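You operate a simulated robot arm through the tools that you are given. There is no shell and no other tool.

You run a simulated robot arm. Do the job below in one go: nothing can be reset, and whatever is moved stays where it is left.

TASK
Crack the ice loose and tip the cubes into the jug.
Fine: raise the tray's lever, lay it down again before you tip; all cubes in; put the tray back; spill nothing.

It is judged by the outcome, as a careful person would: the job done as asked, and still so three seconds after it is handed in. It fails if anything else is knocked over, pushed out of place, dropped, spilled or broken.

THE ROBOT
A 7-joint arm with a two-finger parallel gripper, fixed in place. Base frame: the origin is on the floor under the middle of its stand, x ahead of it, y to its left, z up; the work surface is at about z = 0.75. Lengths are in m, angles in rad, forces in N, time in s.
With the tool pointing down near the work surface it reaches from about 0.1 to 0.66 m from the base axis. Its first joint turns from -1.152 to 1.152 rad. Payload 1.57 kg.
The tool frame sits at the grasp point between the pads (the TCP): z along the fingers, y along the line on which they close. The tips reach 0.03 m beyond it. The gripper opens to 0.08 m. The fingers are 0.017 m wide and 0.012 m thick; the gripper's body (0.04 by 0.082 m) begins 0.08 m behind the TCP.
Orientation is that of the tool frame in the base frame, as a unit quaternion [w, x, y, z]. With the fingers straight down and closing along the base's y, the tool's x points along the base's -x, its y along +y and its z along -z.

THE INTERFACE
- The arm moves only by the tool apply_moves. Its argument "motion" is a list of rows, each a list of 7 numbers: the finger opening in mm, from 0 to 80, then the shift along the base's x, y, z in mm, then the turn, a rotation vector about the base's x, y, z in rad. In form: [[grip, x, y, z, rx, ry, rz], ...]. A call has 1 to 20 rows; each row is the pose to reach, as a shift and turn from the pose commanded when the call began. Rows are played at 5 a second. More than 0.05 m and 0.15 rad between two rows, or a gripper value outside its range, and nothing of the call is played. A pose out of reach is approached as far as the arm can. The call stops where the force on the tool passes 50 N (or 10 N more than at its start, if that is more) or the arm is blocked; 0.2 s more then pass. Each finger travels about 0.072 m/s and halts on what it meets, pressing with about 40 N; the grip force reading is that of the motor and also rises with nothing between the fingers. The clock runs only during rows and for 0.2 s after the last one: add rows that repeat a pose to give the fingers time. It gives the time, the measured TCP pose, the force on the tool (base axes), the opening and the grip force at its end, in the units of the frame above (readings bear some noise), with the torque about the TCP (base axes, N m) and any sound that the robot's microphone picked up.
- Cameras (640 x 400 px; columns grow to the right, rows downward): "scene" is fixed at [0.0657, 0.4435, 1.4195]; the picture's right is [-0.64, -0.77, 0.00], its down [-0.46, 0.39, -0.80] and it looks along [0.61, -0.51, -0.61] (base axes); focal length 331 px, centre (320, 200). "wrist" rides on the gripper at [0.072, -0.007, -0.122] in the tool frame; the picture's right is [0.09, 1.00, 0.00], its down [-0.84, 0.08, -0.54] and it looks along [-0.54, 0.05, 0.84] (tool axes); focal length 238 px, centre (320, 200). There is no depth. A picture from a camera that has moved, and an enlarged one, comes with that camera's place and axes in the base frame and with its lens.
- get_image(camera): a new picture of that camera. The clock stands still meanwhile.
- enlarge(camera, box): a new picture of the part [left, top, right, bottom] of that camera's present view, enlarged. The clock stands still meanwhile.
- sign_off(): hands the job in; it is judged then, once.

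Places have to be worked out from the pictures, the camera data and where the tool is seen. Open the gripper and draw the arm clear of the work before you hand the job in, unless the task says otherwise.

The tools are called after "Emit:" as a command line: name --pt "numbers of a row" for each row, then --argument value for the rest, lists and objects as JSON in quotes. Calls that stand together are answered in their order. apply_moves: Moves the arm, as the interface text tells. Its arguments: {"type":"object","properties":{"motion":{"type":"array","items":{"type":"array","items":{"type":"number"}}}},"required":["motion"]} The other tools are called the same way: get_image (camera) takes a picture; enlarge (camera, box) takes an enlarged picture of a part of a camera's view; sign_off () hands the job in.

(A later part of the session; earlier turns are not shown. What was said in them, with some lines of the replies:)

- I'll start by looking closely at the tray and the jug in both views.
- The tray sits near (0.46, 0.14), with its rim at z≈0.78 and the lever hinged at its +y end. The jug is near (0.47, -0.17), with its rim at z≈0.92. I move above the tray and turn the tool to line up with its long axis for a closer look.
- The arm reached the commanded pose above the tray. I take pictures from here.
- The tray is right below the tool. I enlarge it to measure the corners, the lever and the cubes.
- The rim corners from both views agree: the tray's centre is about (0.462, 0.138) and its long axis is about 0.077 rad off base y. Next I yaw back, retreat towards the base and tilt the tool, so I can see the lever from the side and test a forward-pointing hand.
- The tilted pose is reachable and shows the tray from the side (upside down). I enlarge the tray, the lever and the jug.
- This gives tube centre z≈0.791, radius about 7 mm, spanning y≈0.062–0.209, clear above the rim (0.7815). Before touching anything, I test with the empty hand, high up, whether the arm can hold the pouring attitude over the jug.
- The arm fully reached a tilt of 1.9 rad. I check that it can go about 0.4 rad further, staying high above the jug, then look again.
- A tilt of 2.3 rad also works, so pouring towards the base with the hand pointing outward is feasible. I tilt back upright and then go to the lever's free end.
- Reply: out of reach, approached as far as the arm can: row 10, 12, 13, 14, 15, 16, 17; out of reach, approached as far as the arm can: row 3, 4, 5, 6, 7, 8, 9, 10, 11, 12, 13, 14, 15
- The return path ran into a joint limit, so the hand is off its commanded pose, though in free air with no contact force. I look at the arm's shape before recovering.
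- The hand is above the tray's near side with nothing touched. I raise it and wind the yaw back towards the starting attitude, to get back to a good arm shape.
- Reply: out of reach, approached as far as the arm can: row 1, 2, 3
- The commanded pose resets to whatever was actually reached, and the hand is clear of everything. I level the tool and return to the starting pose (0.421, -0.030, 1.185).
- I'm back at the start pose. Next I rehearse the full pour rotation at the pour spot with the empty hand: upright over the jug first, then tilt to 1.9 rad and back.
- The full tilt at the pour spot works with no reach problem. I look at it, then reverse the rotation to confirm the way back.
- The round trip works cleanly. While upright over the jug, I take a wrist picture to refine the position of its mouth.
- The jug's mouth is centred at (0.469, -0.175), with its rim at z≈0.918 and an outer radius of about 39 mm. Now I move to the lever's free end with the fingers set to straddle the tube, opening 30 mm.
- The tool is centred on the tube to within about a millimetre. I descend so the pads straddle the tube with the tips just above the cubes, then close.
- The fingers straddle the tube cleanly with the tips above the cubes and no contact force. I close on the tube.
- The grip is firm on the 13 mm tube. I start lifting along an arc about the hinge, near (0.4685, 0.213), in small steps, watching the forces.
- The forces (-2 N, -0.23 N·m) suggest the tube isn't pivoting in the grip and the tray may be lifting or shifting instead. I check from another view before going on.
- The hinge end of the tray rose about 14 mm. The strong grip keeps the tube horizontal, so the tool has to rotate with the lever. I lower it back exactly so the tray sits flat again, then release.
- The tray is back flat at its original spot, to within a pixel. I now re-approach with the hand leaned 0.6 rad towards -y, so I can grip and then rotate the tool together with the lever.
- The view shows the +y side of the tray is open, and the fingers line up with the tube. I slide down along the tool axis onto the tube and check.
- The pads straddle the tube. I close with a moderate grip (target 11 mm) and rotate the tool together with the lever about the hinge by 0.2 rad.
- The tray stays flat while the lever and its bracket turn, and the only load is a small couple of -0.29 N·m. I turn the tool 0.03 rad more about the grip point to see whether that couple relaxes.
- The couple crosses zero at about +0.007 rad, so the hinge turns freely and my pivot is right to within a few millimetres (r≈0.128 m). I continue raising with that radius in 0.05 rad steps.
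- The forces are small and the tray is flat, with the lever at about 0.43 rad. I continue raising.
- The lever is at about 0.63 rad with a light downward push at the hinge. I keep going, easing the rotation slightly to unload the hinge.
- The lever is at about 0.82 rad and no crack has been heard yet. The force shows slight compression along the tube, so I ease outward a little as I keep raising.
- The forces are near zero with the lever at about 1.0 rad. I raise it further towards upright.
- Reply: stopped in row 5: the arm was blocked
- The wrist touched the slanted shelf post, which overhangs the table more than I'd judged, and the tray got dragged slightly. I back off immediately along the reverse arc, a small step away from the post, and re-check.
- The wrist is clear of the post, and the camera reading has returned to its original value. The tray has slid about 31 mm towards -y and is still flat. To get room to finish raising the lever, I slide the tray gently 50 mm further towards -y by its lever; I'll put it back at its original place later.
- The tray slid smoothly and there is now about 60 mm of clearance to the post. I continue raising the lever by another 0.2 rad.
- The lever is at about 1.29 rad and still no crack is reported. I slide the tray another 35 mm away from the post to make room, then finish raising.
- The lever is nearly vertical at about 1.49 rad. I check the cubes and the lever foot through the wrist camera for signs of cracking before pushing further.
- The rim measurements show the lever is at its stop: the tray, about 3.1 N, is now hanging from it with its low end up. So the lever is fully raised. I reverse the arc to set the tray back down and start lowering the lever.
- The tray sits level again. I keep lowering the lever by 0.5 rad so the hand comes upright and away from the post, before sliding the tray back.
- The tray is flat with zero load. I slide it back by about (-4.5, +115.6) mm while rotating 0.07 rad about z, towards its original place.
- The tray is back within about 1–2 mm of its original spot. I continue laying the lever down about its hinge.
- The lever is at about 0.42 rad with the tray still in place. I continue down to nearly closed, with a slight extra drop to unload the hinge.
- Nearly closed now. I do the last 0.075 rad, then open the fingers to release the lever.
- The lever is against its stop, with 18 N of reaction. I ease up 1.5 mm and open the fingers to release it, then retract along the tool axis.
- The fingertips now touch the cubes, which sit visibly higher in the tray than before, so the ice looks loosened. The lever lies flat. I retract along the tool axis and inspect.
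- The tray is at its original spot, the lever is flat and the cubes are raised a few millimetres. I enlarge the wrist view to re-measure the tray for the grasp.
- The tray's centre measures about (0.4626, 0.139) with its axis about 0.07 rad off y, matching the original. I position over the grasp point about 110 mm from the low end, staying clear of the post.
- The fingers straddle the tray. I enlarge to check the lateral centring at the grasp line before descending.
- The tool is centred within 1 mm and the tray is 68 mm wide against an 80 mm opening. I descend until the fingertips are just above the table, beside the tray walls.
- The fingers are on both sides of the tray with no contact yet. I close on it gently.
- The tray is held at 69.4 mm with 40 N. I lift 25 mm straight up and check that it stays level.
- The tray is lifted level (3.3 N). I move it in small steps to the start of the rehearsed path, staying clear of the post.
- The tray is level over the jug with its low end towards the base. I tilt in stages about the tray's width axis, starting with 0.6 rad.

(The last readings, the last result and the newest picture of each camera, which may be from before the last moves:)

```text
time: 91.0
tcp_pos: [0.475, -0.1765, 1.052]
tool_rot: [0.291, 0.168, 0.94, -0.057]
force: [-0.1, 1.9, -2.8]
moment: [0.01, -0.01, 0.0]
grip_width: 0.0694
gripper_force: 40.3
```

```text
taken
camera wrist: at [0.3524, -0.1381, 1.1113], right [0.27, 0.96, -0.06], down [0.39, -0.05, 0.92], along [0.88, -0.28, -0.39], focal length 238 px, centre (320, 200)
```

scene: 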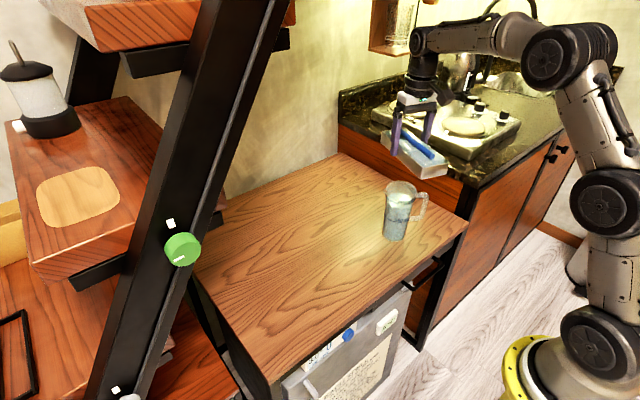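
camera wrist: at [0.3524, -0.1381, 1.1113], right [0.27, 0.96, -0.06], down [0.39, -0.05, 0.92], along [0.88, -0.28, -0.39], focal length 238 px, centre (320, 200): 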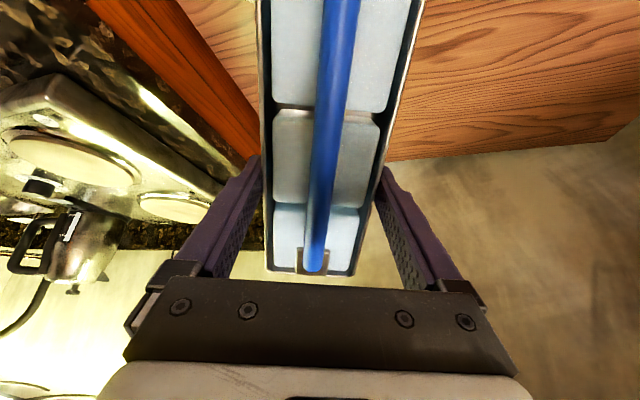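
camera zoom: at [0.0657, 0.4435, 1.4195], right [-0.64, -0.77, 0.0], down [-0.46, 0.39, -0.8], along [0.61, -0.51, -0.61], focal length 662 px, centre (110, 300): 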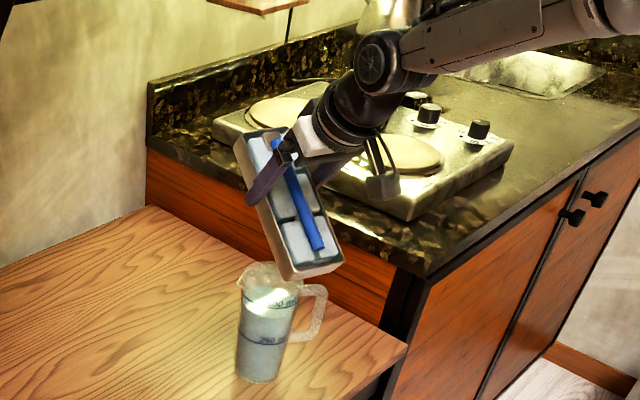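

At 0.6 rad nothing has spilled and the grip is steady. I continue tilting to 1.2 rad.

Emit:
apply_moves --pt "58 0 0 0 -0.0209 -0.0563 0" --pt "58 0 0 0 -0.0452 -0.1219 0" --pt "58 0 0 0 -0.0695 -0.1875 0" --pt "58 0 0 0 -0.0939 -0.2532 0" --pt "58 0 0 0 -0.1182 -0.3188 0" --pt "58 0 0 0 -0.1425 -0.3845 0" --pt "58 0 0 0 -0.1669 -0.4501 0" --pt "58 0 0 0 -0.1912 -0.5157 0" --pt "58 0 0 0 -0.2086 -0.5626 0" --pt "58 0 0 0 -0.2086 -0.5626 0"

Emit:
enlarge --camera "scene" --box '[350, 50, 500, 250]'

Emit:
get_image --camera "wrist"

```text
time: 93.2
tcp_pos: [0.4754, -0.1766, 1.051]
tool_rot: [0.555, 0.145, 0.813, -0.104]
force: [-0.3, -0.9, -3.0]
moment: [0.03, 0.02, -0.03]
grip_width: 0.0694
gripper_force: 40.0
```

```text
2.00 times, centred on (425, 150) of scene
camera zoom: at [0.0658, 0.4435, 1.4195], right [-0.64, -0.77, 0.0], down [-0.46, 0.39, -0.8], along [0.61, -0.51, -0.61], focal length 662 px, centre (110, 300)
```

zoom: 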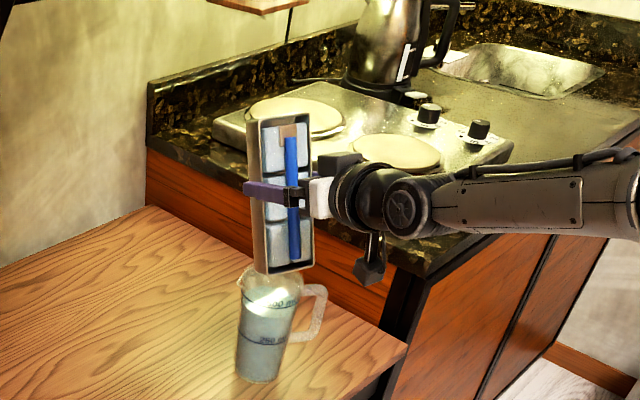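

```text
taken
camera wrist: at [0.3411, -0.1332, 1.0278], right [0.32, 0.94, -0.09], down [-0.16, 0.15, 0.98], along [0.93, -0.3, 0.2], focal length 238 px, centre (320, 200)
```

wrist: 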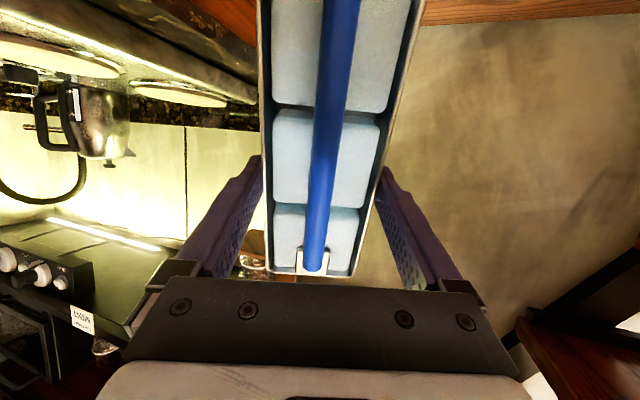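

I zoom in on the tray and the jug mouth to check alignment and the state of the cubes.

Emit:
enlarge --camera "scene" --box '[395, 95, 465, 165]'

Emit:
enlarge --camera "scene" --box '[385, 150, 455, 220]'

Emit:
enlarge --camera "wrist" --box '[240, 0, 440, 160]'

```text
5.71 times, centred on (430, 130) of scene
camera zoom: at [0.0658, 0.4435, 1.4195], right [-0.64, -0.77, 0.0], down [-0.46, 0.39, -0.8], along [0.61, -0.51, -0.61], focal length 1891 px, centre (-309, 600)
```

zoom: 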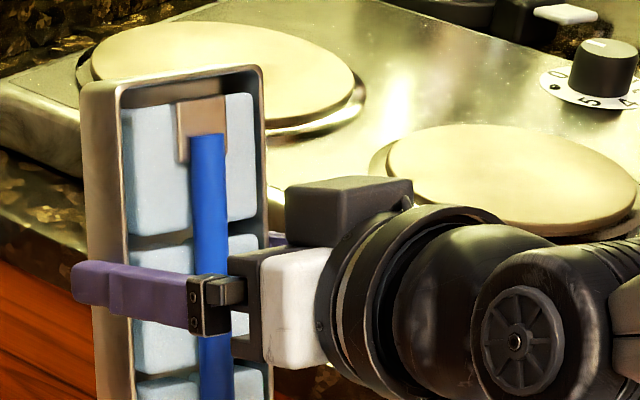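

```text
5.71 times, centred on (420, 185) of scene
camera zoom: at [0.0658, 0.4435, 1.4195], right [-0.64, -0.77, 0.0], down [-0.46, 0.39, -0.8], along [0.61, -0.51, -0.61], focal length 1891 px, centre (-251, 286)
```

zoom: 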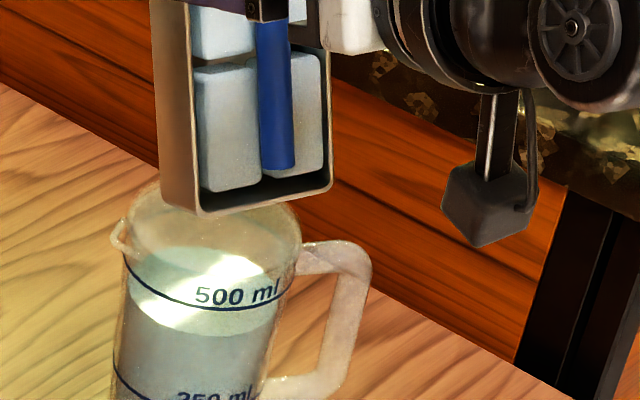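

```text
2.50 times, centred on (340, 80) of wrist
camera zoom: at [0.3411, -0.1332, 1.0278], right [0.32, 0.94, -0.09], down [-0.16, 0.15, 0.98], along [0.93, -0.3, 0.2], focal length 596 px, centre (270, 500)
```

zoom: 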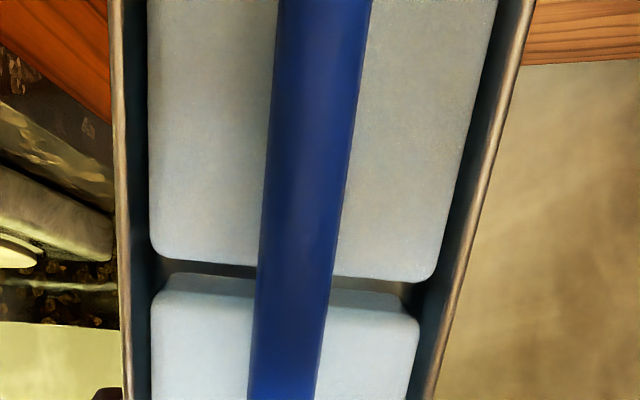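

The cubes have not slid even at 69°, with a gap still visible at the low end wall. Alignment over the mouth looks right. I tilt slowly to 1.5 rad and look again.

Emit:
apply_moves --pt "58 0 0 0 -0.0174 -0.0469 0" --pt "58 0 0 0 -0.0348 -0.0938 0" --pt "58 0 0 0 -0.0521 -0.1407 0" --pt "58 0 0 0 -0.0695 -0.1875 0" --pt "58 0 0 0 -0.0869 -0.2344 0" --pt "58 0 0 0 -0.1043 -0.2813 0" --pt "58 0 0 0 -0.1043 -0.2813 0"

Emit:
enlarge --camera "scene" --box '[385, 90, 475, 220]'

Emit:
get_image --camera "wrist"

```text
time: 94.8
tcp_pos: [0.4751, -0.1765, 1.0505]
tool_rot: [0.671, 0.128, 0.72, -0.124]
force: [0.0, 0.2, -2.7]
moment: [0.02, 0.04, 0.03]
grip_width: 0.0693
gripper_force: 39.8
```

```text
3.08 times, centred on (430, 155) of scene
camera zoom: at [0.0658, 0.4435, 1.4195], right [-0.64, -0.77, 0.0], down [-0.46, 0.39, -0.8], along [0.61, -0.51, -0.61], focal length 1018 px, centre (-18, 338)
```

zoom: 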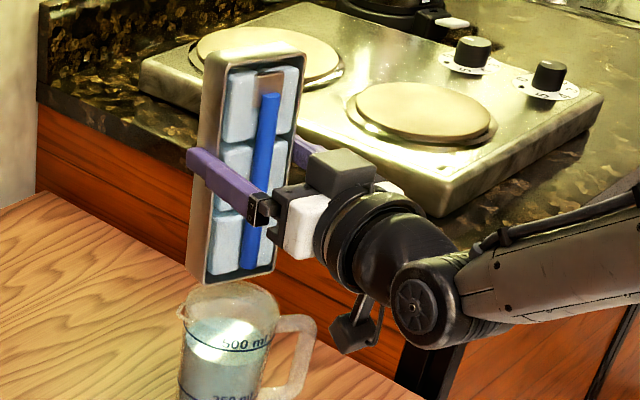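

```text
taken
camera wrist: at [0.3535, -0.1381, 0.9875], right [0.35, 0.93, -0.1], down [-0.42, 0.25, 0.87], along [0.84, -0.26, 0.48], focal length 238 px, centre (320, 200)
```

wrist: 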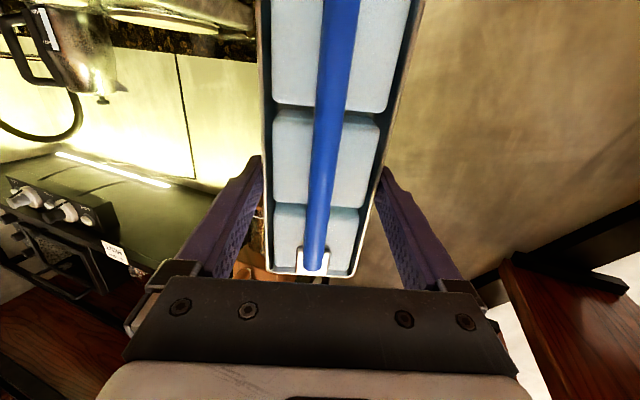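

The cubes are still in their places at 86°. I enlarge to see whether there are dividers holding them.

Emit:
enlarge --camera "wrist" --box '[260, 80, 400, 170]'

Emit:
enlarge --camera "scene" --box '[395, 100, 455, 160]'

Emit:
enlarge --camera "scene" --box '[395, 150, 455, 200]'

```text
4.44 times, centred on (330, 125) of wrist
camera zoom: at [0.3535, -0.1381, 0.9875], right [0.35, 0.93, -0.1], down [-0.42, 0.25, 0.87], along [0.84, -0.26, 0.48], focal length 1059 px, centre (276, 533)
```

zoom: 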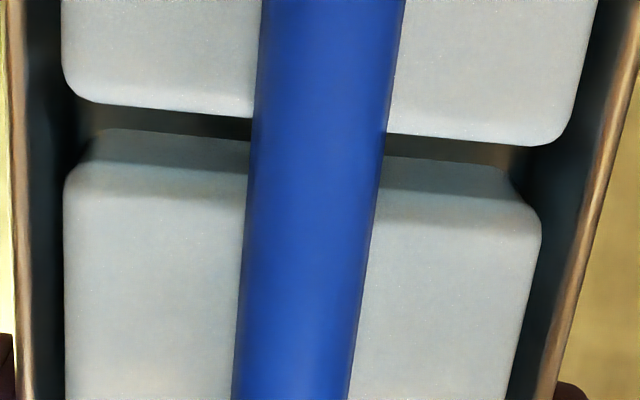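

```text
6.67 times, centred on (425, 130) of scene
camera zoom: at [0.0658, 0.4435, 1.4195], right [-0.64, -0.77, 0.0], down [-0.46, 0.39, -0.8], along [0.61, -0.51, -0.61], focal length 2206 px, centre (-380, 667)
```

zoom: 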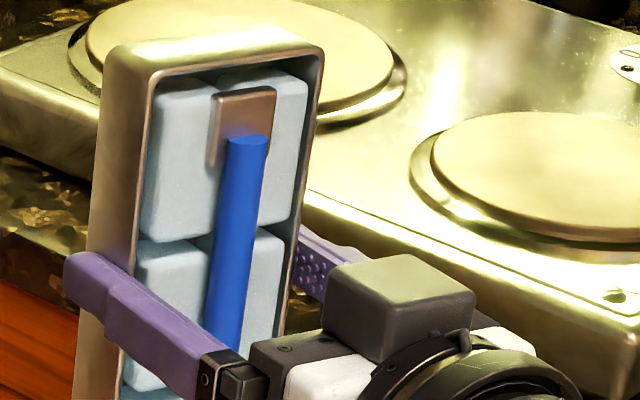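

```text
8.00 times, centred on (425, 175) of scene
camera zoom: at [0.0658, 0.4435, 1.4195], right [-0.64, -0.77, 0.0], down [-0.46, 0.39, -0.8], along [0.61, -0.51, -0.61], focal length 2648 px, centre (-520, 400)
```

zoom: 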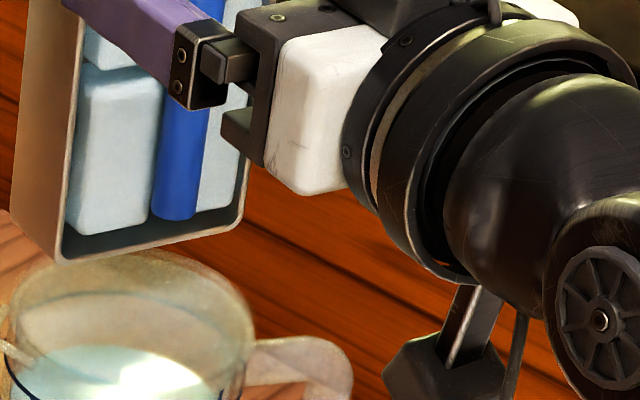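

There are no dividers; the cubes simply still cling to the tray. I tilt slowly past vertical to 1.8 rad, shifting 8 mm towards the base to keep the lip over the mouth, and watch for release.

Emit:
apply_moves --pt "58 -1.5 0.6 0 -0.0174 -0.0469 0" --pt "58 -3 1.1 0 -0.0348 -0.0938 0" --pt "58 -4.5 1.7 0 -0.0521 -0.1407 0" --pt "58 -6 2.2 0 -0.0695 -0.1875 0" --pt "58 -7.5 2.8 0 -0.0869 -0.2344 0" --pt "58 -7.5 2.8 0 -0.1043 -0.2813 0" --pt "58 -7.5 2.8 0 -0.1043 -0.2813 0" --pt "58 -7.5 2.8 0 -0.1043 -0.2813 0"

Emit:
enlarge --camera "scene" --box '[385, 90, 475, 250]'

Emit:
get_image --camera "wrist"

```text
time: 96.6
tcp_pos: [0.4681, -0.1747, 1.0516]
tool_rot: [0.77, 0.111, 0.611, -0.144]
force: [-0.3, -0.4, -2.7]
moment: [0.02, 0.07, -0.01]
grip_width: 0.0695
gripper_force: 40.2
```

```text
2.50 times, centred on (430, 170) of scene
camera zoom: at [0.0658, 0.4435, 1.4195], right [-0.64, -0.77, 0.0], down [-0.46, 0.39, -0.8], along [0.61, -0.51, -0.61], focal length 827 px, centre (45, 275)
```

zoom: 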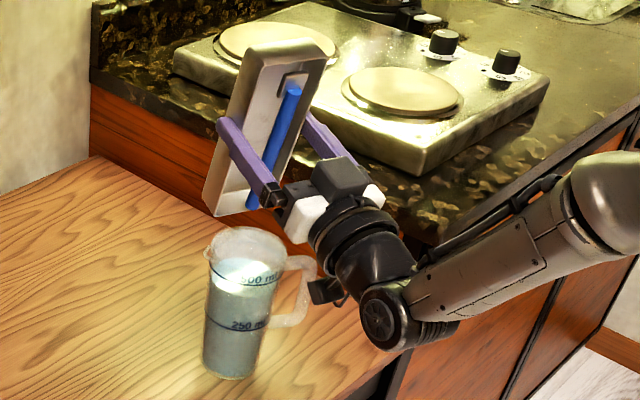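

```text
taken
camera wrist: at [0.3689, -0.1435, 0.9532], right [0.37, 0.92, -0.09], down [-0.64, 0.33, 0.69], along [0.67, -0.2, 0.72], focal length 238 px, centre (320, 200)
```

wrist: 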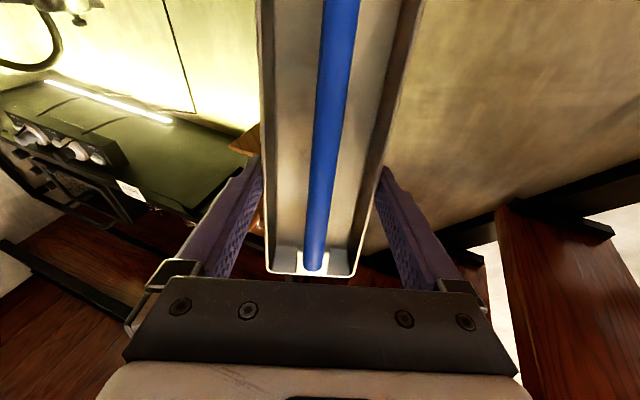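

The tray is now empty, so the cubes have come out. I check where they went: the jug, the table and the floor.

Emit:
get_image --camera "scene"

Emit:
enlarge --camera "scene" --box '[370, 170, 450, 250]'

Emit:
enlarge --camera "scene" --box '[380, 140, 480, 210]'

```text
taken
```

scene: 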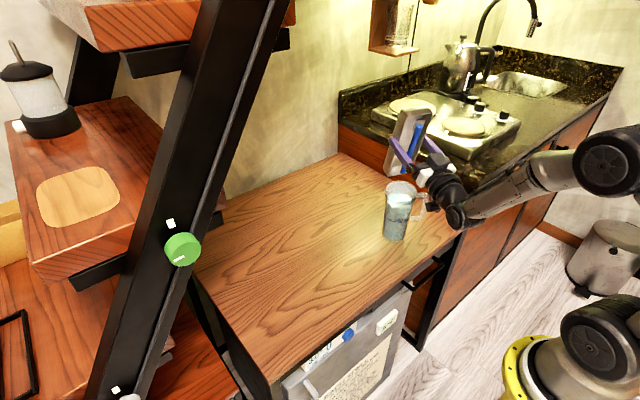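

```text
5.00 times, centred on (410, 210) of scene
camera zoom: at [0.0658, 0.4435, 1.4195], right [-0.64, -0.77, 0.0], down [-0.46, 0.39, -0.8], along [0.61, -0.51, -0.61], focal length 1655 px, centre (-130, 150)
```

zoom: 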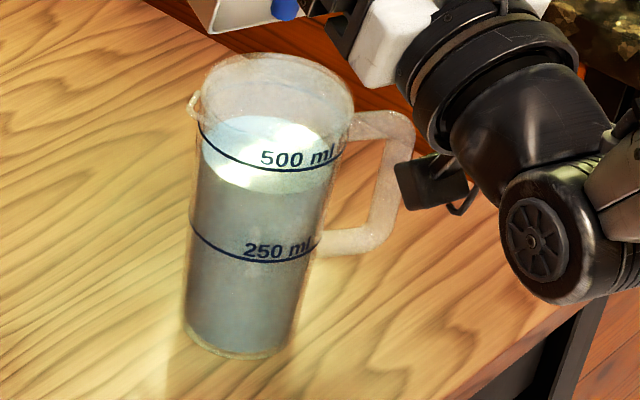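

```text
5.71 times, centred on (430, 175) of scene
camera zoom: at [0.0658, 0.4435, 1.4195], right [-0.64, -0.77, 0.0], down [-0.46, 0.39, -0.8], along [0.61, -0.51, -0.61], focal length 1891 px, centre (-309, 343)
```

zoom: 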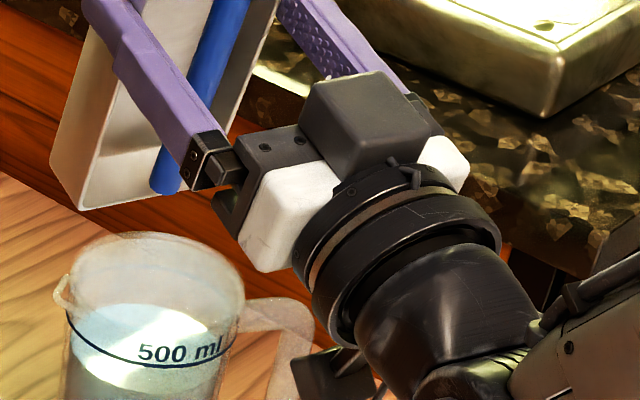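

No cubes are on the table or in the tray, so they should be in the jug. I tilt the tray back to level along the same rehearsed path.

Emit:
apply_moves --pt "58 0 0 2 0.0348 0.0938 0" --pt "58 0 0 4 0.0834 0.2251 0" --pt "58 0 0 6 0.1321 0.3563 0" --pt "58 0 0 8 0.1808 0.4876 0" --pt "58 0 0 8 0.2294 0.6189 0" --pt "58 0 0 8 0.2781 0.7502 0" --pt "58 0 0 8 0.3268 0.8815 0" --pt "58 0 0 8 0.3754 1.0127 0" --pt "58 0 0 8 0.4241 1.144 0" --pt "58 0 0 8 0.4727 1.2753 0" --pt "58 0 0 8 0.5214 1.4066 0" --pt "58 0 0 8 0.5701 1.5378 0" --pt "58 0 0 8 0.6048 1.6316 0" --pt "58 0 0 8 0.6257 1.6879 0" --pt "58 0 0 8 0.6257 1.6879 0"

Emit:
get_image --camera "scene"

Emit:
enlarge --camera "scene" --box '[370, 170, 450, 250]'

Emit:
get_image --camera "wrist"

```text
time: 99.8
tcp_pos: [0.4692, -0.1755, 1.0601]
tool_rot: [-0.002, 0.174, 0.985, -0.002]
force: [-0.6, -0.7, -3.0]
moment: [-0.01, -0.01, -0.02]
grip_width: 0.0696
gripper_force: 40.8
```

```text
taken
```

scene: 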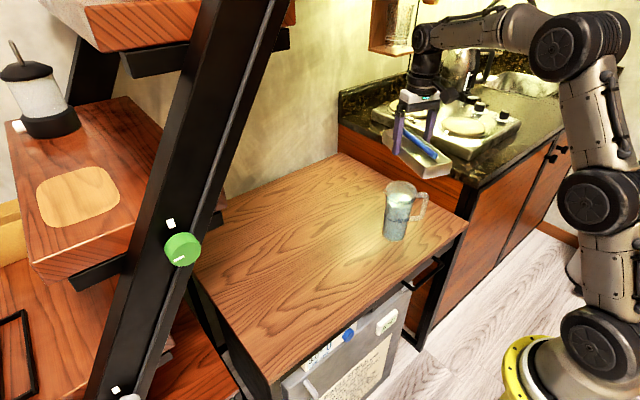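

```text
5.00 times, centred on (410, 210) of scene
camera zoom: at [0.0658, 0.4435, 1.4195], right [-0.64, -0.77, 0.0], down [-0.46, 0.39, -0.8], along [0.61, -0.51, -0.61], focal length 1655 px, centre (-130, 150)
```

zoom: 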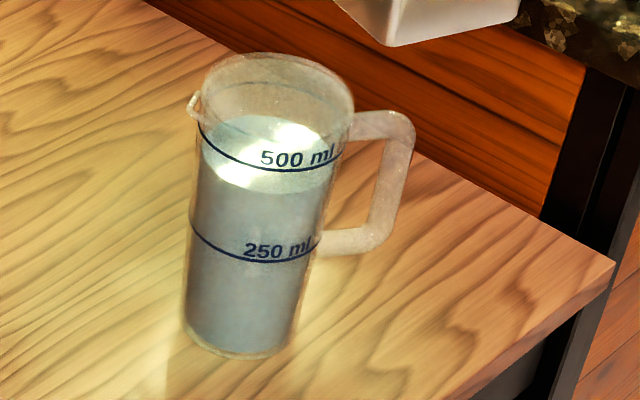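

```text
taken
camera wrist: at [0.3978, -0.1553, 1.181], right [0.25, 0.97, -0.01], down [0.81, -0.21, 0.54], along [0.52, -0.14, -0.84], focal length 238 px, centre (320, 200)
```

wrist: 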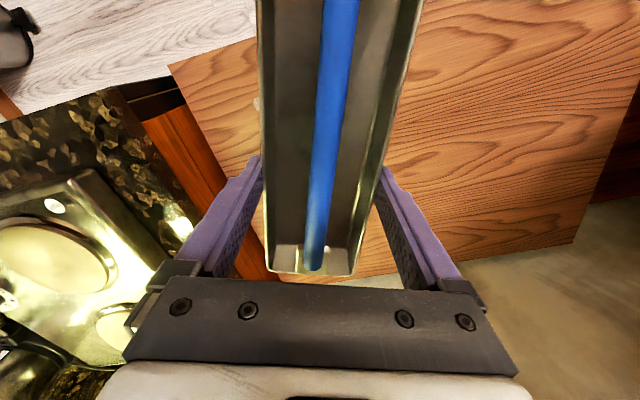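

The tray is level and empty. I carry it back along the reverse of the path, to the point near its original place.

Emit:
apply_moves --pt "58 6.5 16.2 -8 0 0 0.132" --pt "58 5.5 34.2 -8 0 0 0.264" --pt "58 4.5 53.2 -8 0 0 0.396" --pt "58 3.5 71.2 -8 0 0 0.528" --pt "58 1.5 90.2 -11 0 0 0.66" --pt "58 0.5 108.2 -18 0 0 0.792" --pt "58 -0.5 127.2 -28 0 0 0.925" --pt "58 -1.5 145.2 -41 0 0 1.057" --pt "58 -2.5 164.2 -56 0 0 1.189" --pt "58 -3.5 182.2 -74 0 0 1.321" --pt "58 -4.5 201.2 -94 0 0 1.453" --pt "58 -6.5 219.2 -112 0 0 1.585" --pt "58 -7.5 238.2 -130 0 0 1.717" --pt "58 -7.5 251.2 -147 0 0 1.809" --pt "58 -8.5 256.2 -160 0 0 1.849" --pt "58 -8.5 256.2 -178 0 0 1.849" --pt "58 -8.5 256.2 -178 0 0 1.849"

Emit:
get_image --camera "scene"

Emit:
get_image --camera "wrist"

```text
time: 103.4
tcp_pos: [0.4593, 0.0813, 0.8804]
tool_rot: [0.002, -0.683, 0.731, -0.002]
force: [-0.5, 0.5, -2.6]
moment: [0.05, -0.02, 0.01]
grip_width: 0.0696
gripper_force: 39.5
```

```text
taken
```

scene: 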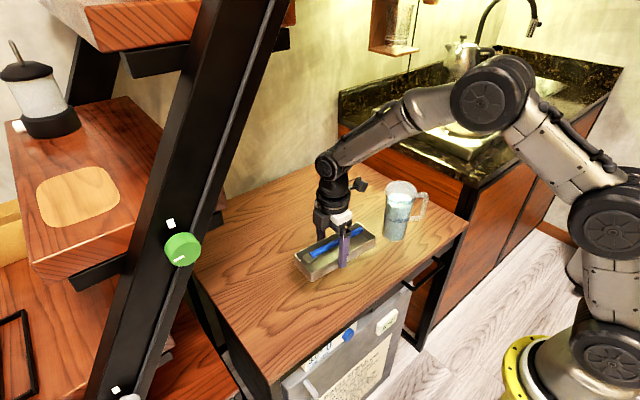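

```text
taken
camera wrist: at [0.4585, 0.0109, 1.0034], right [-1.0, -0.02, -0.01], down [-0.02, 0.84, 0.54], along [-0.01, 0.54, -0.84], focal length 238 px, centre (320, 200)
```

wrist: 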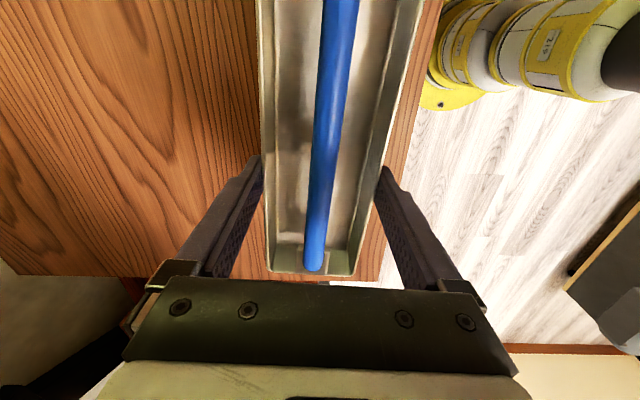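

The tray is intact, empty and level. I lower it to the spot where it was picked up, slowing near the table.

Emit:
apply_moves --pt "58 0 6 -6 0 0 0" --pt "58 1 16 -16 0 0 0" --pt "58 2 30 -30 0 0 0" --pt "58 3 45 -44 0 0 0" --pt "58 4 58 -56 0 0 0" --pt "58 5 67 -65 0 0 0" --pt "58 5 72 -70 0 0 0" --pt "58 5 72 -76 0 0 0" --pt "58 5 72 -82 0 0 0" --pt "58 5 72 -87 0 0 0" --pt "58 5 72 -91 0 0 0" --pt "58 5 72 -93 0 0 0" --pt "58 5 72 -93 0 0 0"

Emit:
enlarge --camera "scene" --box '[250, 240, 370, 330]'

```text
time: 106.2
tcp_pos: [0.4644, 0.1535, 0.7878]
tool_rot: [0.001, -0.681, 0.732, -0.002]
force: [-0.4, -0.1, -2.7]
moment: [0.03, 0.02, 0.01]
grip_width: 0.0694
gripper_force: 40.0
```

```text
4.44 times, centred on (310, 285) of scene
camera zoom: at [0.0658, 0.4435, 1.4195], right [-0.64, -0.77, 0.0], down [-0.46, 0.39, -0.8], along [0.61, -0.51, -0.61], focal length 1471 px, centre (364, -178)
```

zoom: 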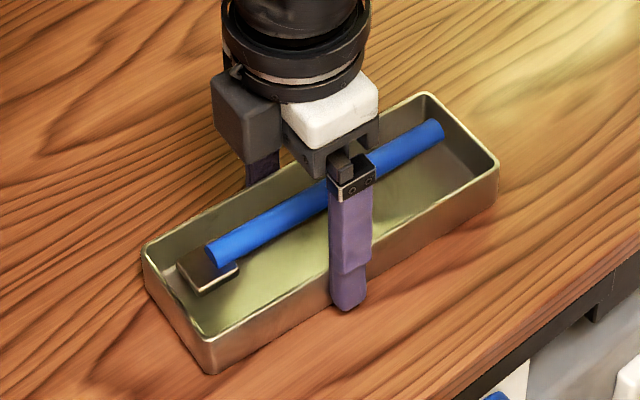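

The tray is about 2 mm above its original spot and aligned. I lower the last bit until the table takes the weight.

Emit:
apply_moves --pt "58 0 0 -1 0 0 0" --pt "58 0 0 -2 0 0 0" --pt "58 0 0 -2 0 0 0"

```text
time: 107.0
tcp_pos: [0.4649, 0.1521, 0.7867]
tool_rot: [0.002, -0.681, 0.732, -0.003]
force: [-2.9, -1.9, 6.0]
moment: [-0.06, 0.4, 0.06]
grip_width: 0.0696
gripper_force: 39.6
```

The table now carries the tray (+6 N). I open the fingers gently to release it.

Emit:
apply_moves --pt "66 0 0 0.5 0 0 0" --pt "70 0 0 0.5 0 0 0" --pt "74 0 0 0.5 0 0 0" --pt "80 0 0 0.5 0 0 0" --pt "80 0 0 0.5 0 0 0" --pt "80 0 0 0.5 0 0 0"

Emit:
enlarge --camera "scene" --box '[250, 240, 370, 330]'

```text
time: 108.4
tcp_pos: [0.4645, 0.154, 0.7869]
tool_rot: [0.002, -0.682, 0.732, -0.002]
force: [0.1, 0.5, -0.2]
moment: [0.0, -0.01, 0.02]
grip_width: 0.08
gripper_force: 0.1
```

```text
4.44 times, centred on (310, 285) of scene
camera zoom: at [0.0657, 0.4435, 1.4195], right [-0.64, -0.77, 0.0], down [-0.46, 0.39, -0.8], along [0.61, -0.51, -0.61], focal length 1471 px, centre (364, -178)
```

zoom: 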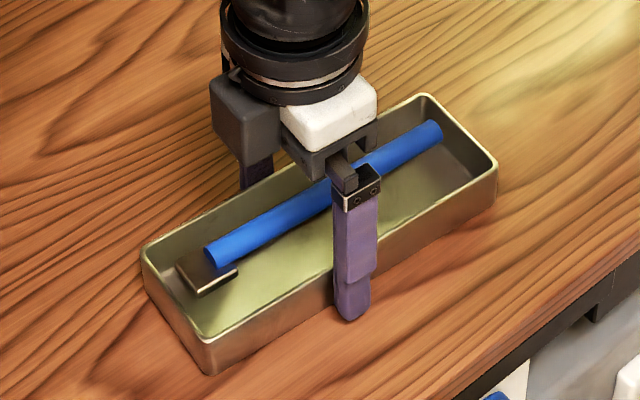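

The tray is released, within about 1–2 mm of its original place with the lever flat. I rise straight up, then move over to look into the jug from above.

Emit:
apply_moves --pt "80 0 0 10 0 0 0" --pt "80 0 0 25 0 0 0" --pt "80 0 0 45 0 0 0" --pt "80 -1 -15 65 0 0 0" --pt "80 -2 -35 80 0 0 0" --pt "80 -4 -55 90 0 0 0" --pt "80 -5 -72 95 0 0 0" --pt "80 -5 -72 95 0 0 0"

Emit:
apply_moves --pt "80 0 0 30 0 0 0" --pt "80 1 -18 48 0 0 -0.132" --pt "80 2 -37 66 0 0 -0.264" --pt "80 4 -55 84 0 0 -0.396" --pt "80 5 -74 104 0 0 -0.528" --pt "80 6 -92 122 0 0 -0.66" --pt "80 7 -111 137 0 0 -0.792" --pt "80 8 -129 150 0 0 -0.924" --pt "80 9 -148 160 0 0 -1.057" --pt "80 10 -166 170 0 0 -1.189" --pt "80 12 -185 180 0 0 -1.321" --pt "80 13 -203 180 0 0 -1.453" --pt "80 14 -222 180 0 0 -1.585" --pt "80 15 -240 180 0 0 -1.717" --pt "80 16 -259 180 0 0 -1.849" --pt "80 16 -259 180 0 0 -1.849"

Emit:
get_image --camera "wrist"

Emit:
enlarge --camera "wrist" --box '[240, 60, 380, 170]'

```text
time: 110.2
tcp_pos: [0.4591, 0.0804, 0.882]
tool_rot: [0.003, -0.681, 0.732, -0.002]
force: [0.3, 0.3, 0.5]
moment: [0.01, 0.01, 0.0]
grip_width: 0.0798
gripper_force: 0.1
```

```text
time: 113.6
tcp_pos: [0.4764, -0.1773, 1.0631]
tool_rot: [0.0, 0.174, 0.985, -0.003]
force: [-0.1, -0.5, -0.3]
moment: [0.03, 0.02, 0.01]
grip_width: 0.0797
gripper_force: 0.1
```

```text
taken
camera wrist: at [0.406, -0.1564, 1.1842], right [0.26, 0.97, -0.01], down [0.81, -0.21, 0.54], along [0.52, -0.14, -0.84], focal length 238 px, centre (320, 200)
```

wrist: 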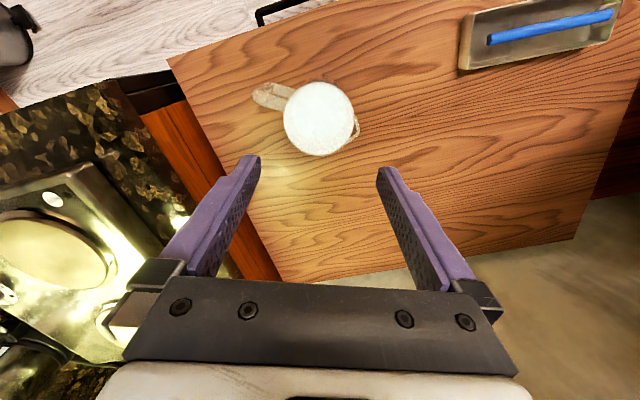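

```text
3.64 times, centred on (310, 115) of wrist
camera zoom: at [0.406, -0.1564, 1.1842], right [0.26, 0.97, -0.01], down [0.81, -0.21, 0.54], along [0.52, -0.14, -0.84], focal length 867 px, centre (356, 509)
```

zoom: 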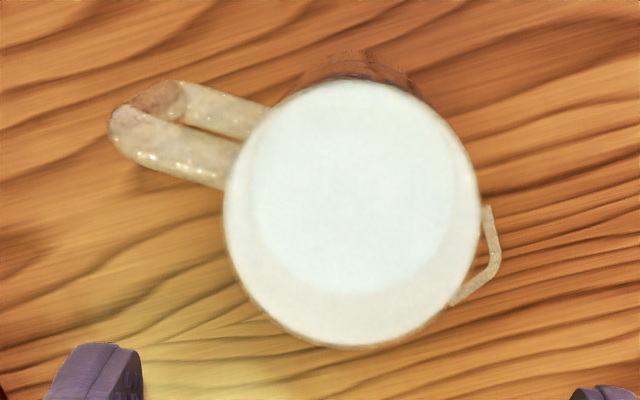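

The jug stands where it was, but the surface is overexposed and I can't make out the cubes. I look closely at the jug from the side, and at the floor and table for any stray ice.

Emit:
enlarge --camera "scene" --box '[375, 175, 435, 245]'

Emit:
enlarge --camera "scene" --box '[360, 220, 580, 400]'

Emit:
enlarge --camera "scene" --box '[340, 60, 620, 230]'

Emit:
enlarge --camera "wrist" --box '[0, 0, 320, 120]'

```text
5.71 times, centred on (405, 210) of scene
camera zoom: at [0.0657, 0.4435, 1.4195], right [-0.64, -0.77, 0.0], down [-0.46, 0.39, -0.8], along [0.61, -0.51, -0.61], focal length 1891 px, centre (-166, 143)
```

zoom: 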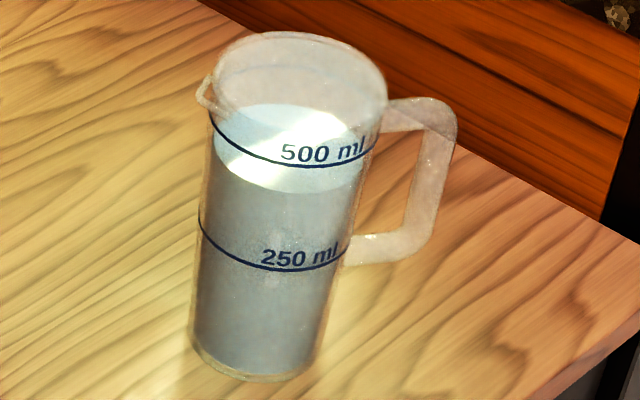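

```text
2.22 times, centred on (470, 310) of scene
camera zoom: at [0.0657, 0.4435, 1.4195], right [-0.64, -0.77, 0.0], down [-0.46, 0.39, -0.8], along [0.61, -0.51, -0.61], focal length 735 px, centre (-13, -44)
```

zoom: 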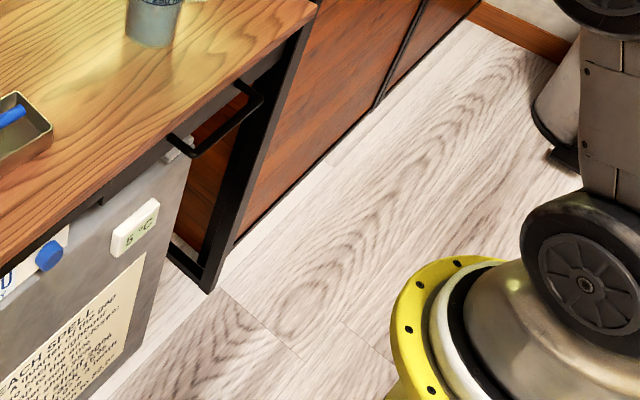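

```text
2.29 times, centred on (480, 145) of scene
camera zoom: at [0.0657, 0.4435, 1.4195], right [-0.64, -0.77, 0.0], down [-0.46, 0.39, -0.8], along [0.61, -0.51, -0.61], focal length 756 px, centre (-46, 326)
```

zoom: 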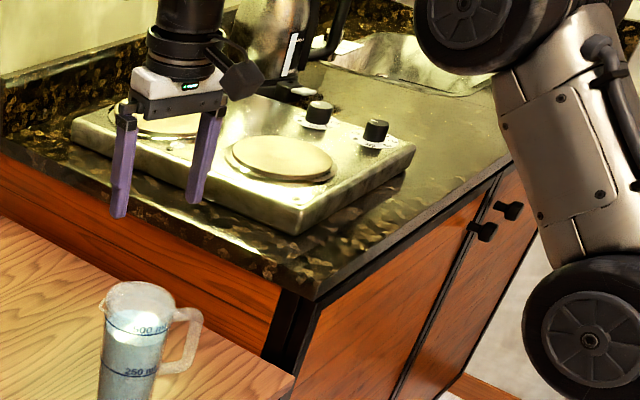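

```text
2.00 times, centred on (160, 60) of wrist
camera zoom: at [0.406, -0.1564, 1.1842], right [0.26, 0.97, -0.01], down [0.81, -0.21, 0.54], along [0.52, -0.14, -0.84], focal length 477 px, centre (640, 480)
```

zoom: 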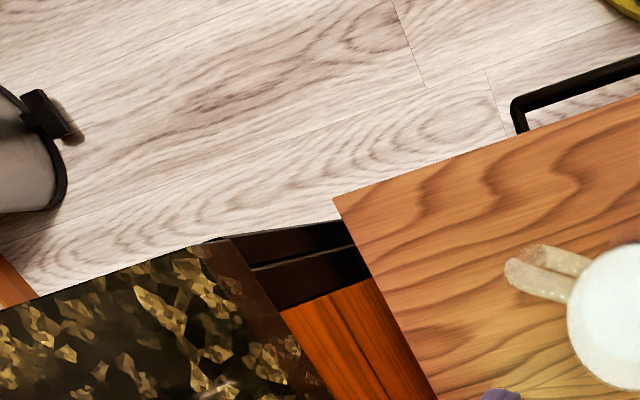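

No ice anywhere on the table, counter or floor. To confirm that the cubes are inside the jug, I back off towards the base and look at it from the side with the wrist camera.

Emit:
apply_moves --pt "80 -35 13 0 0 0 0" --pt "80 -70 26 -15 0 0 0" --pt "80 -105 39 -40 0 0 0" --pt "80 -130 48 -75 0 0 0" --pt "80 -148 55 -110 0 0 0" --pt "80 -148 55 -110 0 0 0"

Emit:
apply_moves --pt "80 0 0 0 -0.0487 -0.1313 0" --pt "80 0 0 0 -0.0973 -0.2626 0" --pt "80 0 0 0 -0.146 -0.3938 0" --pt "80 0 0 0 -0.1946 -0.5251 0" --pt "80 0 0 0 -0.2433 -0.6564 0" --pt "80 0 0 0 -0.2433 -0.6564 0"

Emit:
get_image --camera "wrist"

```text
time: 115.0
tcp_pos: [0.3246, -0.1245, 0.9462]
tool_rot: [0.0, 0.173, 0.985, -0.002]
force: [1.0, 0.1, 0.1]
moment: [-0.01, 0.0, 0.02]
grip_width: 0.0801
gripper_force: 0.0
```

```text
time: 116.4
tcp_pos: [0.3282, -0.1218, 0.9507]
tool_rot: [0.338, 0.164, 0.925, -0.064]
force: [-0.1, 0.1, 1.2]
moment: [0.03, -0.01, 0.02]
grip_width: 0.0798
gripper_force: 0.0
```

```text
taken
camera wrist: at [0.199, -0.0808, 0.9978], right [0.28, 0.96, -0.07], down [0.3, -0.02, 0.95], along [0.91, -0.29, -0.29], focal length 238 px, centre (320, 200)
```

wrist: 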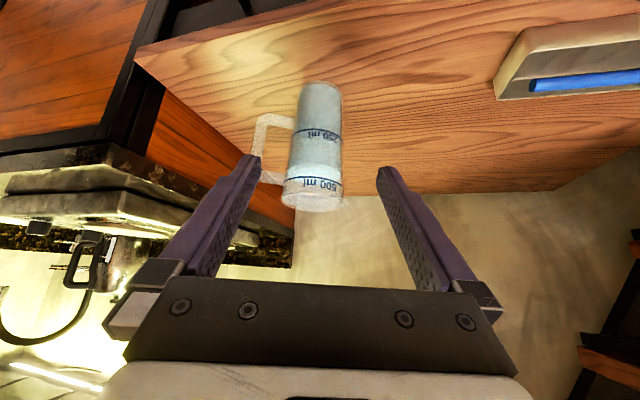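

Emit:
enlarge --camera "wrist" --box '[245, 70, 375, 220]'

Emit:
enlarge --camera "wrist" --box '[275, 75, 355, 155]'

Emit:
enlarge --camera "wrist" --box '[275, 140, 355, 220]'

```text
2.67 times, centred on (310, 145) of wrist
camera zoom: at [0.199, -0.0808, 0.9978], right [0.28, 0.96, -0.07], down [0.3, -0.02, 0.95], along [0.91, -0.29, -0.29], focal length 636 px, centre (347, 347)
```

zoom: 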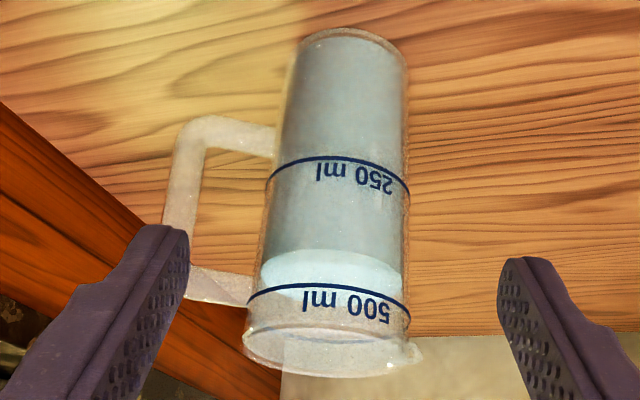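

```text
5.00 times, centred on (315, 115) of wrist
camera zoom: at [0.199, -0.0808, 0.9978], right [0.28, 0.96, -0.07], down [0.3, -0.02, 0.95], along [0.91, -0.29, -0.29], focal length 1192 px, centre (345, 625)
```

zoom: 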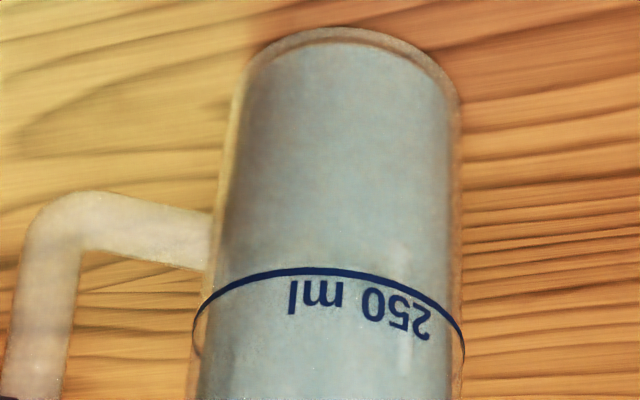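

```text
5.00 times, centred on (315, 180) of wrist
camera zoom: at [0.199, -0.0808, 0.9978], right [0.28, 0.96, -0.07], down [0.3, -0.02, 0.95], along [0.91, -0.29, -0.29], focal length 1192 px, centre (345, 300)
```

zoom: 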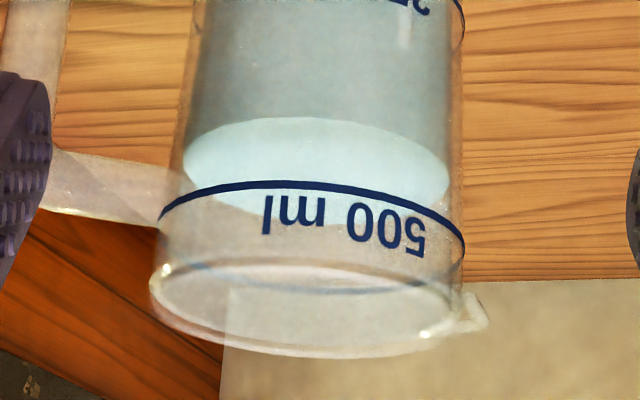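

The jug's contents are nearly opaque. I take the same enlarged scene crop as at the start, to compare the jug before and after.

Emit:
enlarge --camera "scene" --box '[360, 165, 450, 250]'

Emit:
enlarge --camera "scene" --box '[380, 205, 420, 245]'

Emit:
get_image --camera "scene"

```text
4.71 times, centred on (405, 208) of scene
camera zoom: at [0.0657, 0.4435, 1.4195], right [-0.64, -0.77, 0.0], down [-0.46, 0.39, -0.8], along [0.61, -0.51, -0.61], focal length 1557 px, centre (-80, 165)
```

zoom: 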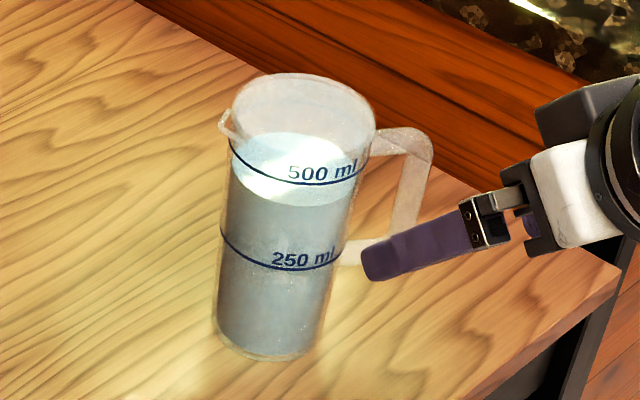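

```text
10.00 times, centred on (400, 225) of scene
camera zoom: at [0.0657, 0.4435, 1.4195], right [-0.64, -0.77, 0.0], down [-0.46, 0.39, -0.8], along [0.61, -0.51, -0.61], focal length 3309 px, centre (-480, -50)
```

zoom: 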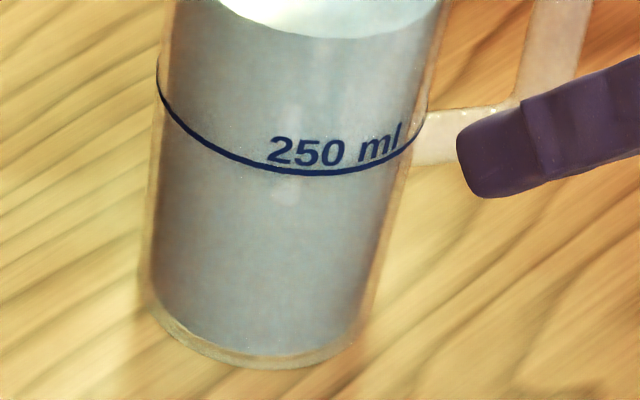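

```text
taken
```

scene: 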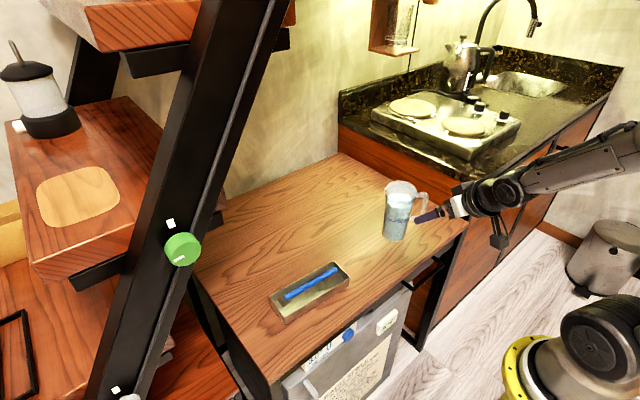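

The jug hasn't moved from its starting place, the tray is back with its lever down, and there is no ice anywhere else in view. I level the hand and draw the arm clear to its starting pose.

Emit:
apply_moves --pt "80 -5 2 5 0.0487 0.1313 0" --pt "80 -10 4 10 0.0973 0.2626 0" --pt "80 -10 4 20 0.146 0.3938 0" --pt "80 -10 4 30 0.1946 0.5251 0" --pt "80 -10 4 40 0.2433 0.6564 0" --pt "80 -10 4 40 0.2433 0.6564 0"

Emit:
apply_moves --pt "80 0 5 30 0 0 0.06" --pt "80 10 15 65 0 0 0.12" --pt "80 30 30 100 0 0 0.18" --pt "80 50 45 130 0 0 0.24" --pt "80 75 60 155 0 0 0.3" --pt "80 90 75 175 0 0 0.355" --pt "80 100 85 190 0 0 0.355" --pt "80 100 85 190 0 0 0.355"

Emit:
get_image --camera "scene"

Emit:
get_image --camera "wrist"

```text
time: 117.8
tcp_pos: [0.3158, -0.1175, 0.9913]
tool_rot: [-0.001, 0.173, 0.985, -0.002]
force: [0.4, 0.9, -0.3]
moment: [0.02, 0.0, 0.04]
grip_width: 0.08
gripper_force: 0.0
```

```text
time: 119.6
tcp_pos: [0.4169, -0.0301, 1.1828]
tool_rot: [0.0, -0.003, 1.0, -0.003]
force: [1.2, 0.3, 0.4]
moment: [0.04, 0.0, -0.01]
grip_width: 0.0803
gripper_force: 0.0
```

```text
taken
```

scene: 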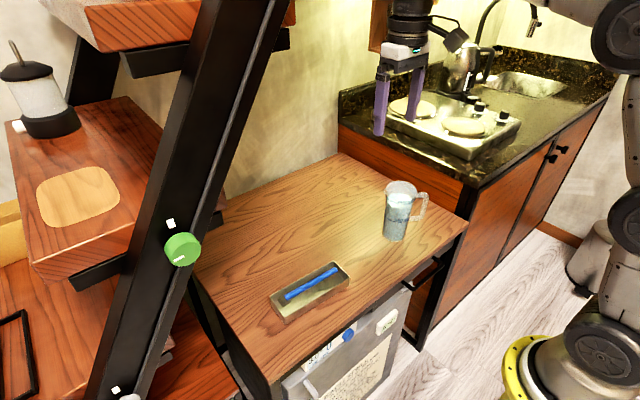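

```text
taken
camera wrist: at [0.3443, -0.0363, 1.3039], right [-0.1, 1.0, -0.01], down [0.84, 0.09, 0.54], along [0.54, 0.05, -0.84], focal length 238 px, centre (320, 200)
```

wrist: 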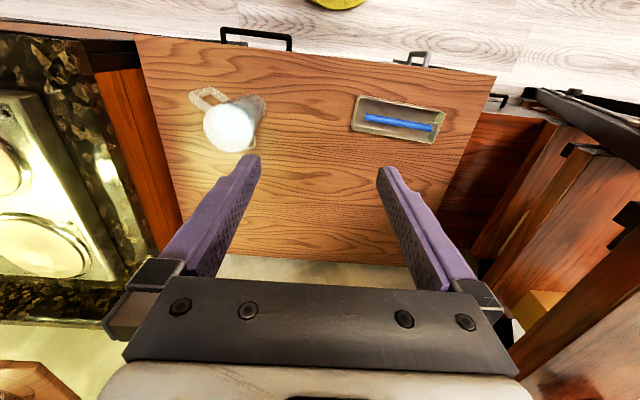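

The arm is clear and the scene matches the start apart from the emptied tray. I take one last close look at the jug, the tray and the shelf items before handing in.

Emit:
enlarge --camera "scene" --box '[360, 165, 450, 250]'

Emit:
enlarge --camera "scene" --box '[250, 240, 370, 330]'

Emit:
enlarge --camera "wrist" --box '[170, 70, 290, 160]'

Emit:
enlarge --camera "scene" --box '[0, 20, 240, 280]'

```text
4.71 times, centred on (405, 208) of scene
camera zoom: at [0.0657, 0.4435, 1.4195], right [-0.64, -0.77, 0.0], down [-0.46, 0.39, -0.8], along [0.61, -0.51, -0.61], focal length 1557 px, centre (-80, 165)
```

zoom: 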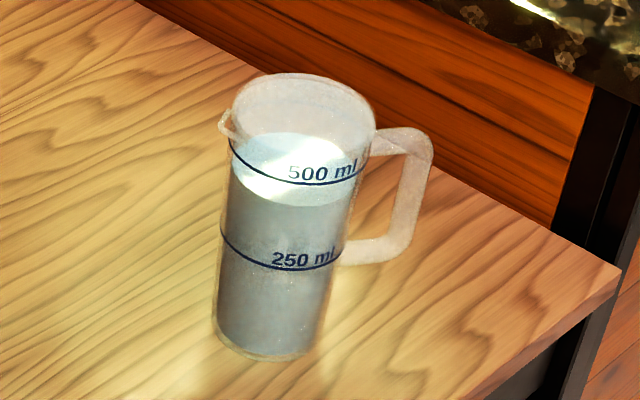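

```text
4.44 times, centred on (310, 285) of scene
camera zoom: at [0.0657, 0.4435, 1.4195], right [-0.64, -0.77, 0.0], down [-0.46, 0.39, -0.8], along [0.61, -0.51, -0.61], focal length 1471 px, centre (364, -178)
```

zoom: 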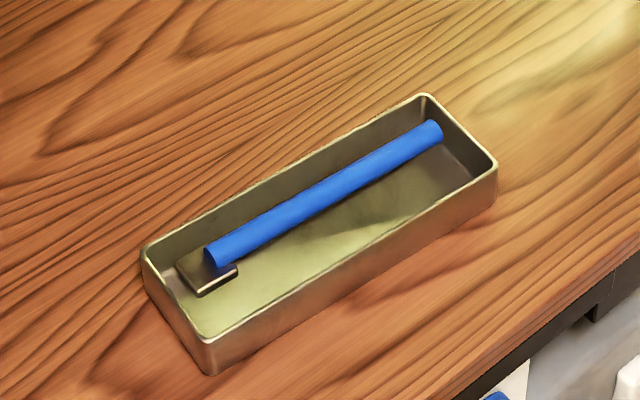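

```text
4.44 times, centred on (230, 115) of wrist
camera zoom: at [0.3443, -0.0363, 1.3039], right [-0.1, 1.0, -0.01], down [0.84, 0.09, 0.54], along [0.54, 0.05, -0.84], focal length 1059 px, centre (720, 578)
```

zoom: 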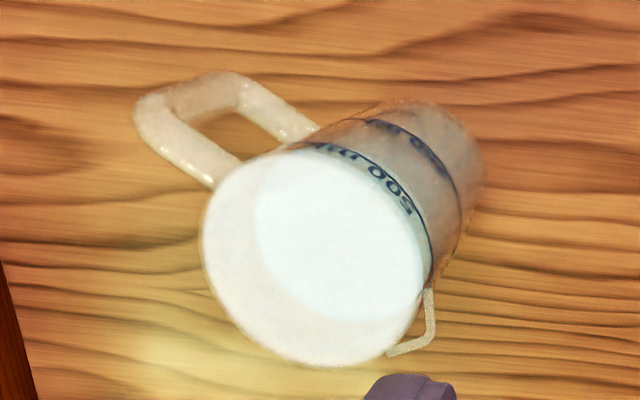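

```text
1.54 times, centred on (120, 150) of scene
camera zoom: at [0.0657, 0.4435, 1.4195], right [-0.64, -0.77, 0.0], down [-0.46, 0.39, -0.8], along [0.61, -0.51, -0.61], focal length 509 px, centre (628, 277)
```

zoom: 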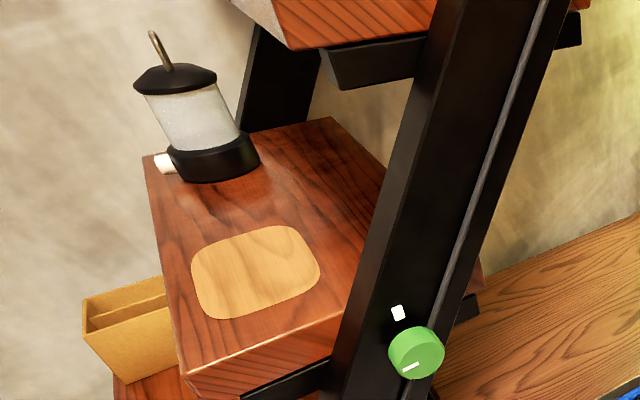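

The tray is back within about 2 mm of its place with the lever laid down. It is empty and there is no stray ice in view. The jug is where it was, though its contents are too opaque for me to see the cubes inside it. The shelf items are as they were, the gripper is open and the arm is clear, so I hand in the job.

Emit:
sign_off

```text
The job is handed in.
```

I raised the lever, laid it back down, tipped the ice out over the jug and put the tray back. I couldn't actually see the cubes in the jug, though: its contents are too opaque.

- **Ice:** the tray is empty, and I saw no ice on the table, counter or visible floor. The cubes left the tray between 1.5 and 1.8 rad of tilt, with the lip over the jug's mouth, but I didn't see them land. I also saw no rise in the water level.
- **Cracking:** I raised the lever to its stop at about 1.4 rad. The microphone never reported a crack. Afterwards the cubes sat a few millimetres higher, and they still clung to the tray until it was tipped.
- **Tray:** it is back within about 2 mm of where it started, with the lever down.
- **Shelf contact:** while I was raising the lever, the robot's wrist hit the slanted shelf post and the arm stopped. The scene camera's position reading moved about 1 mm, then returned once I backed off. The lantern and other shelf items look as they did at the start.
- **Tray moved on the table:** that contact dragged the tray about 31 mm. I then slid it further from the post to finish raising the lever, and slid it back before tipping.

The jug hasn't moved, the gripper is open, and the arm is back at its starting pose.
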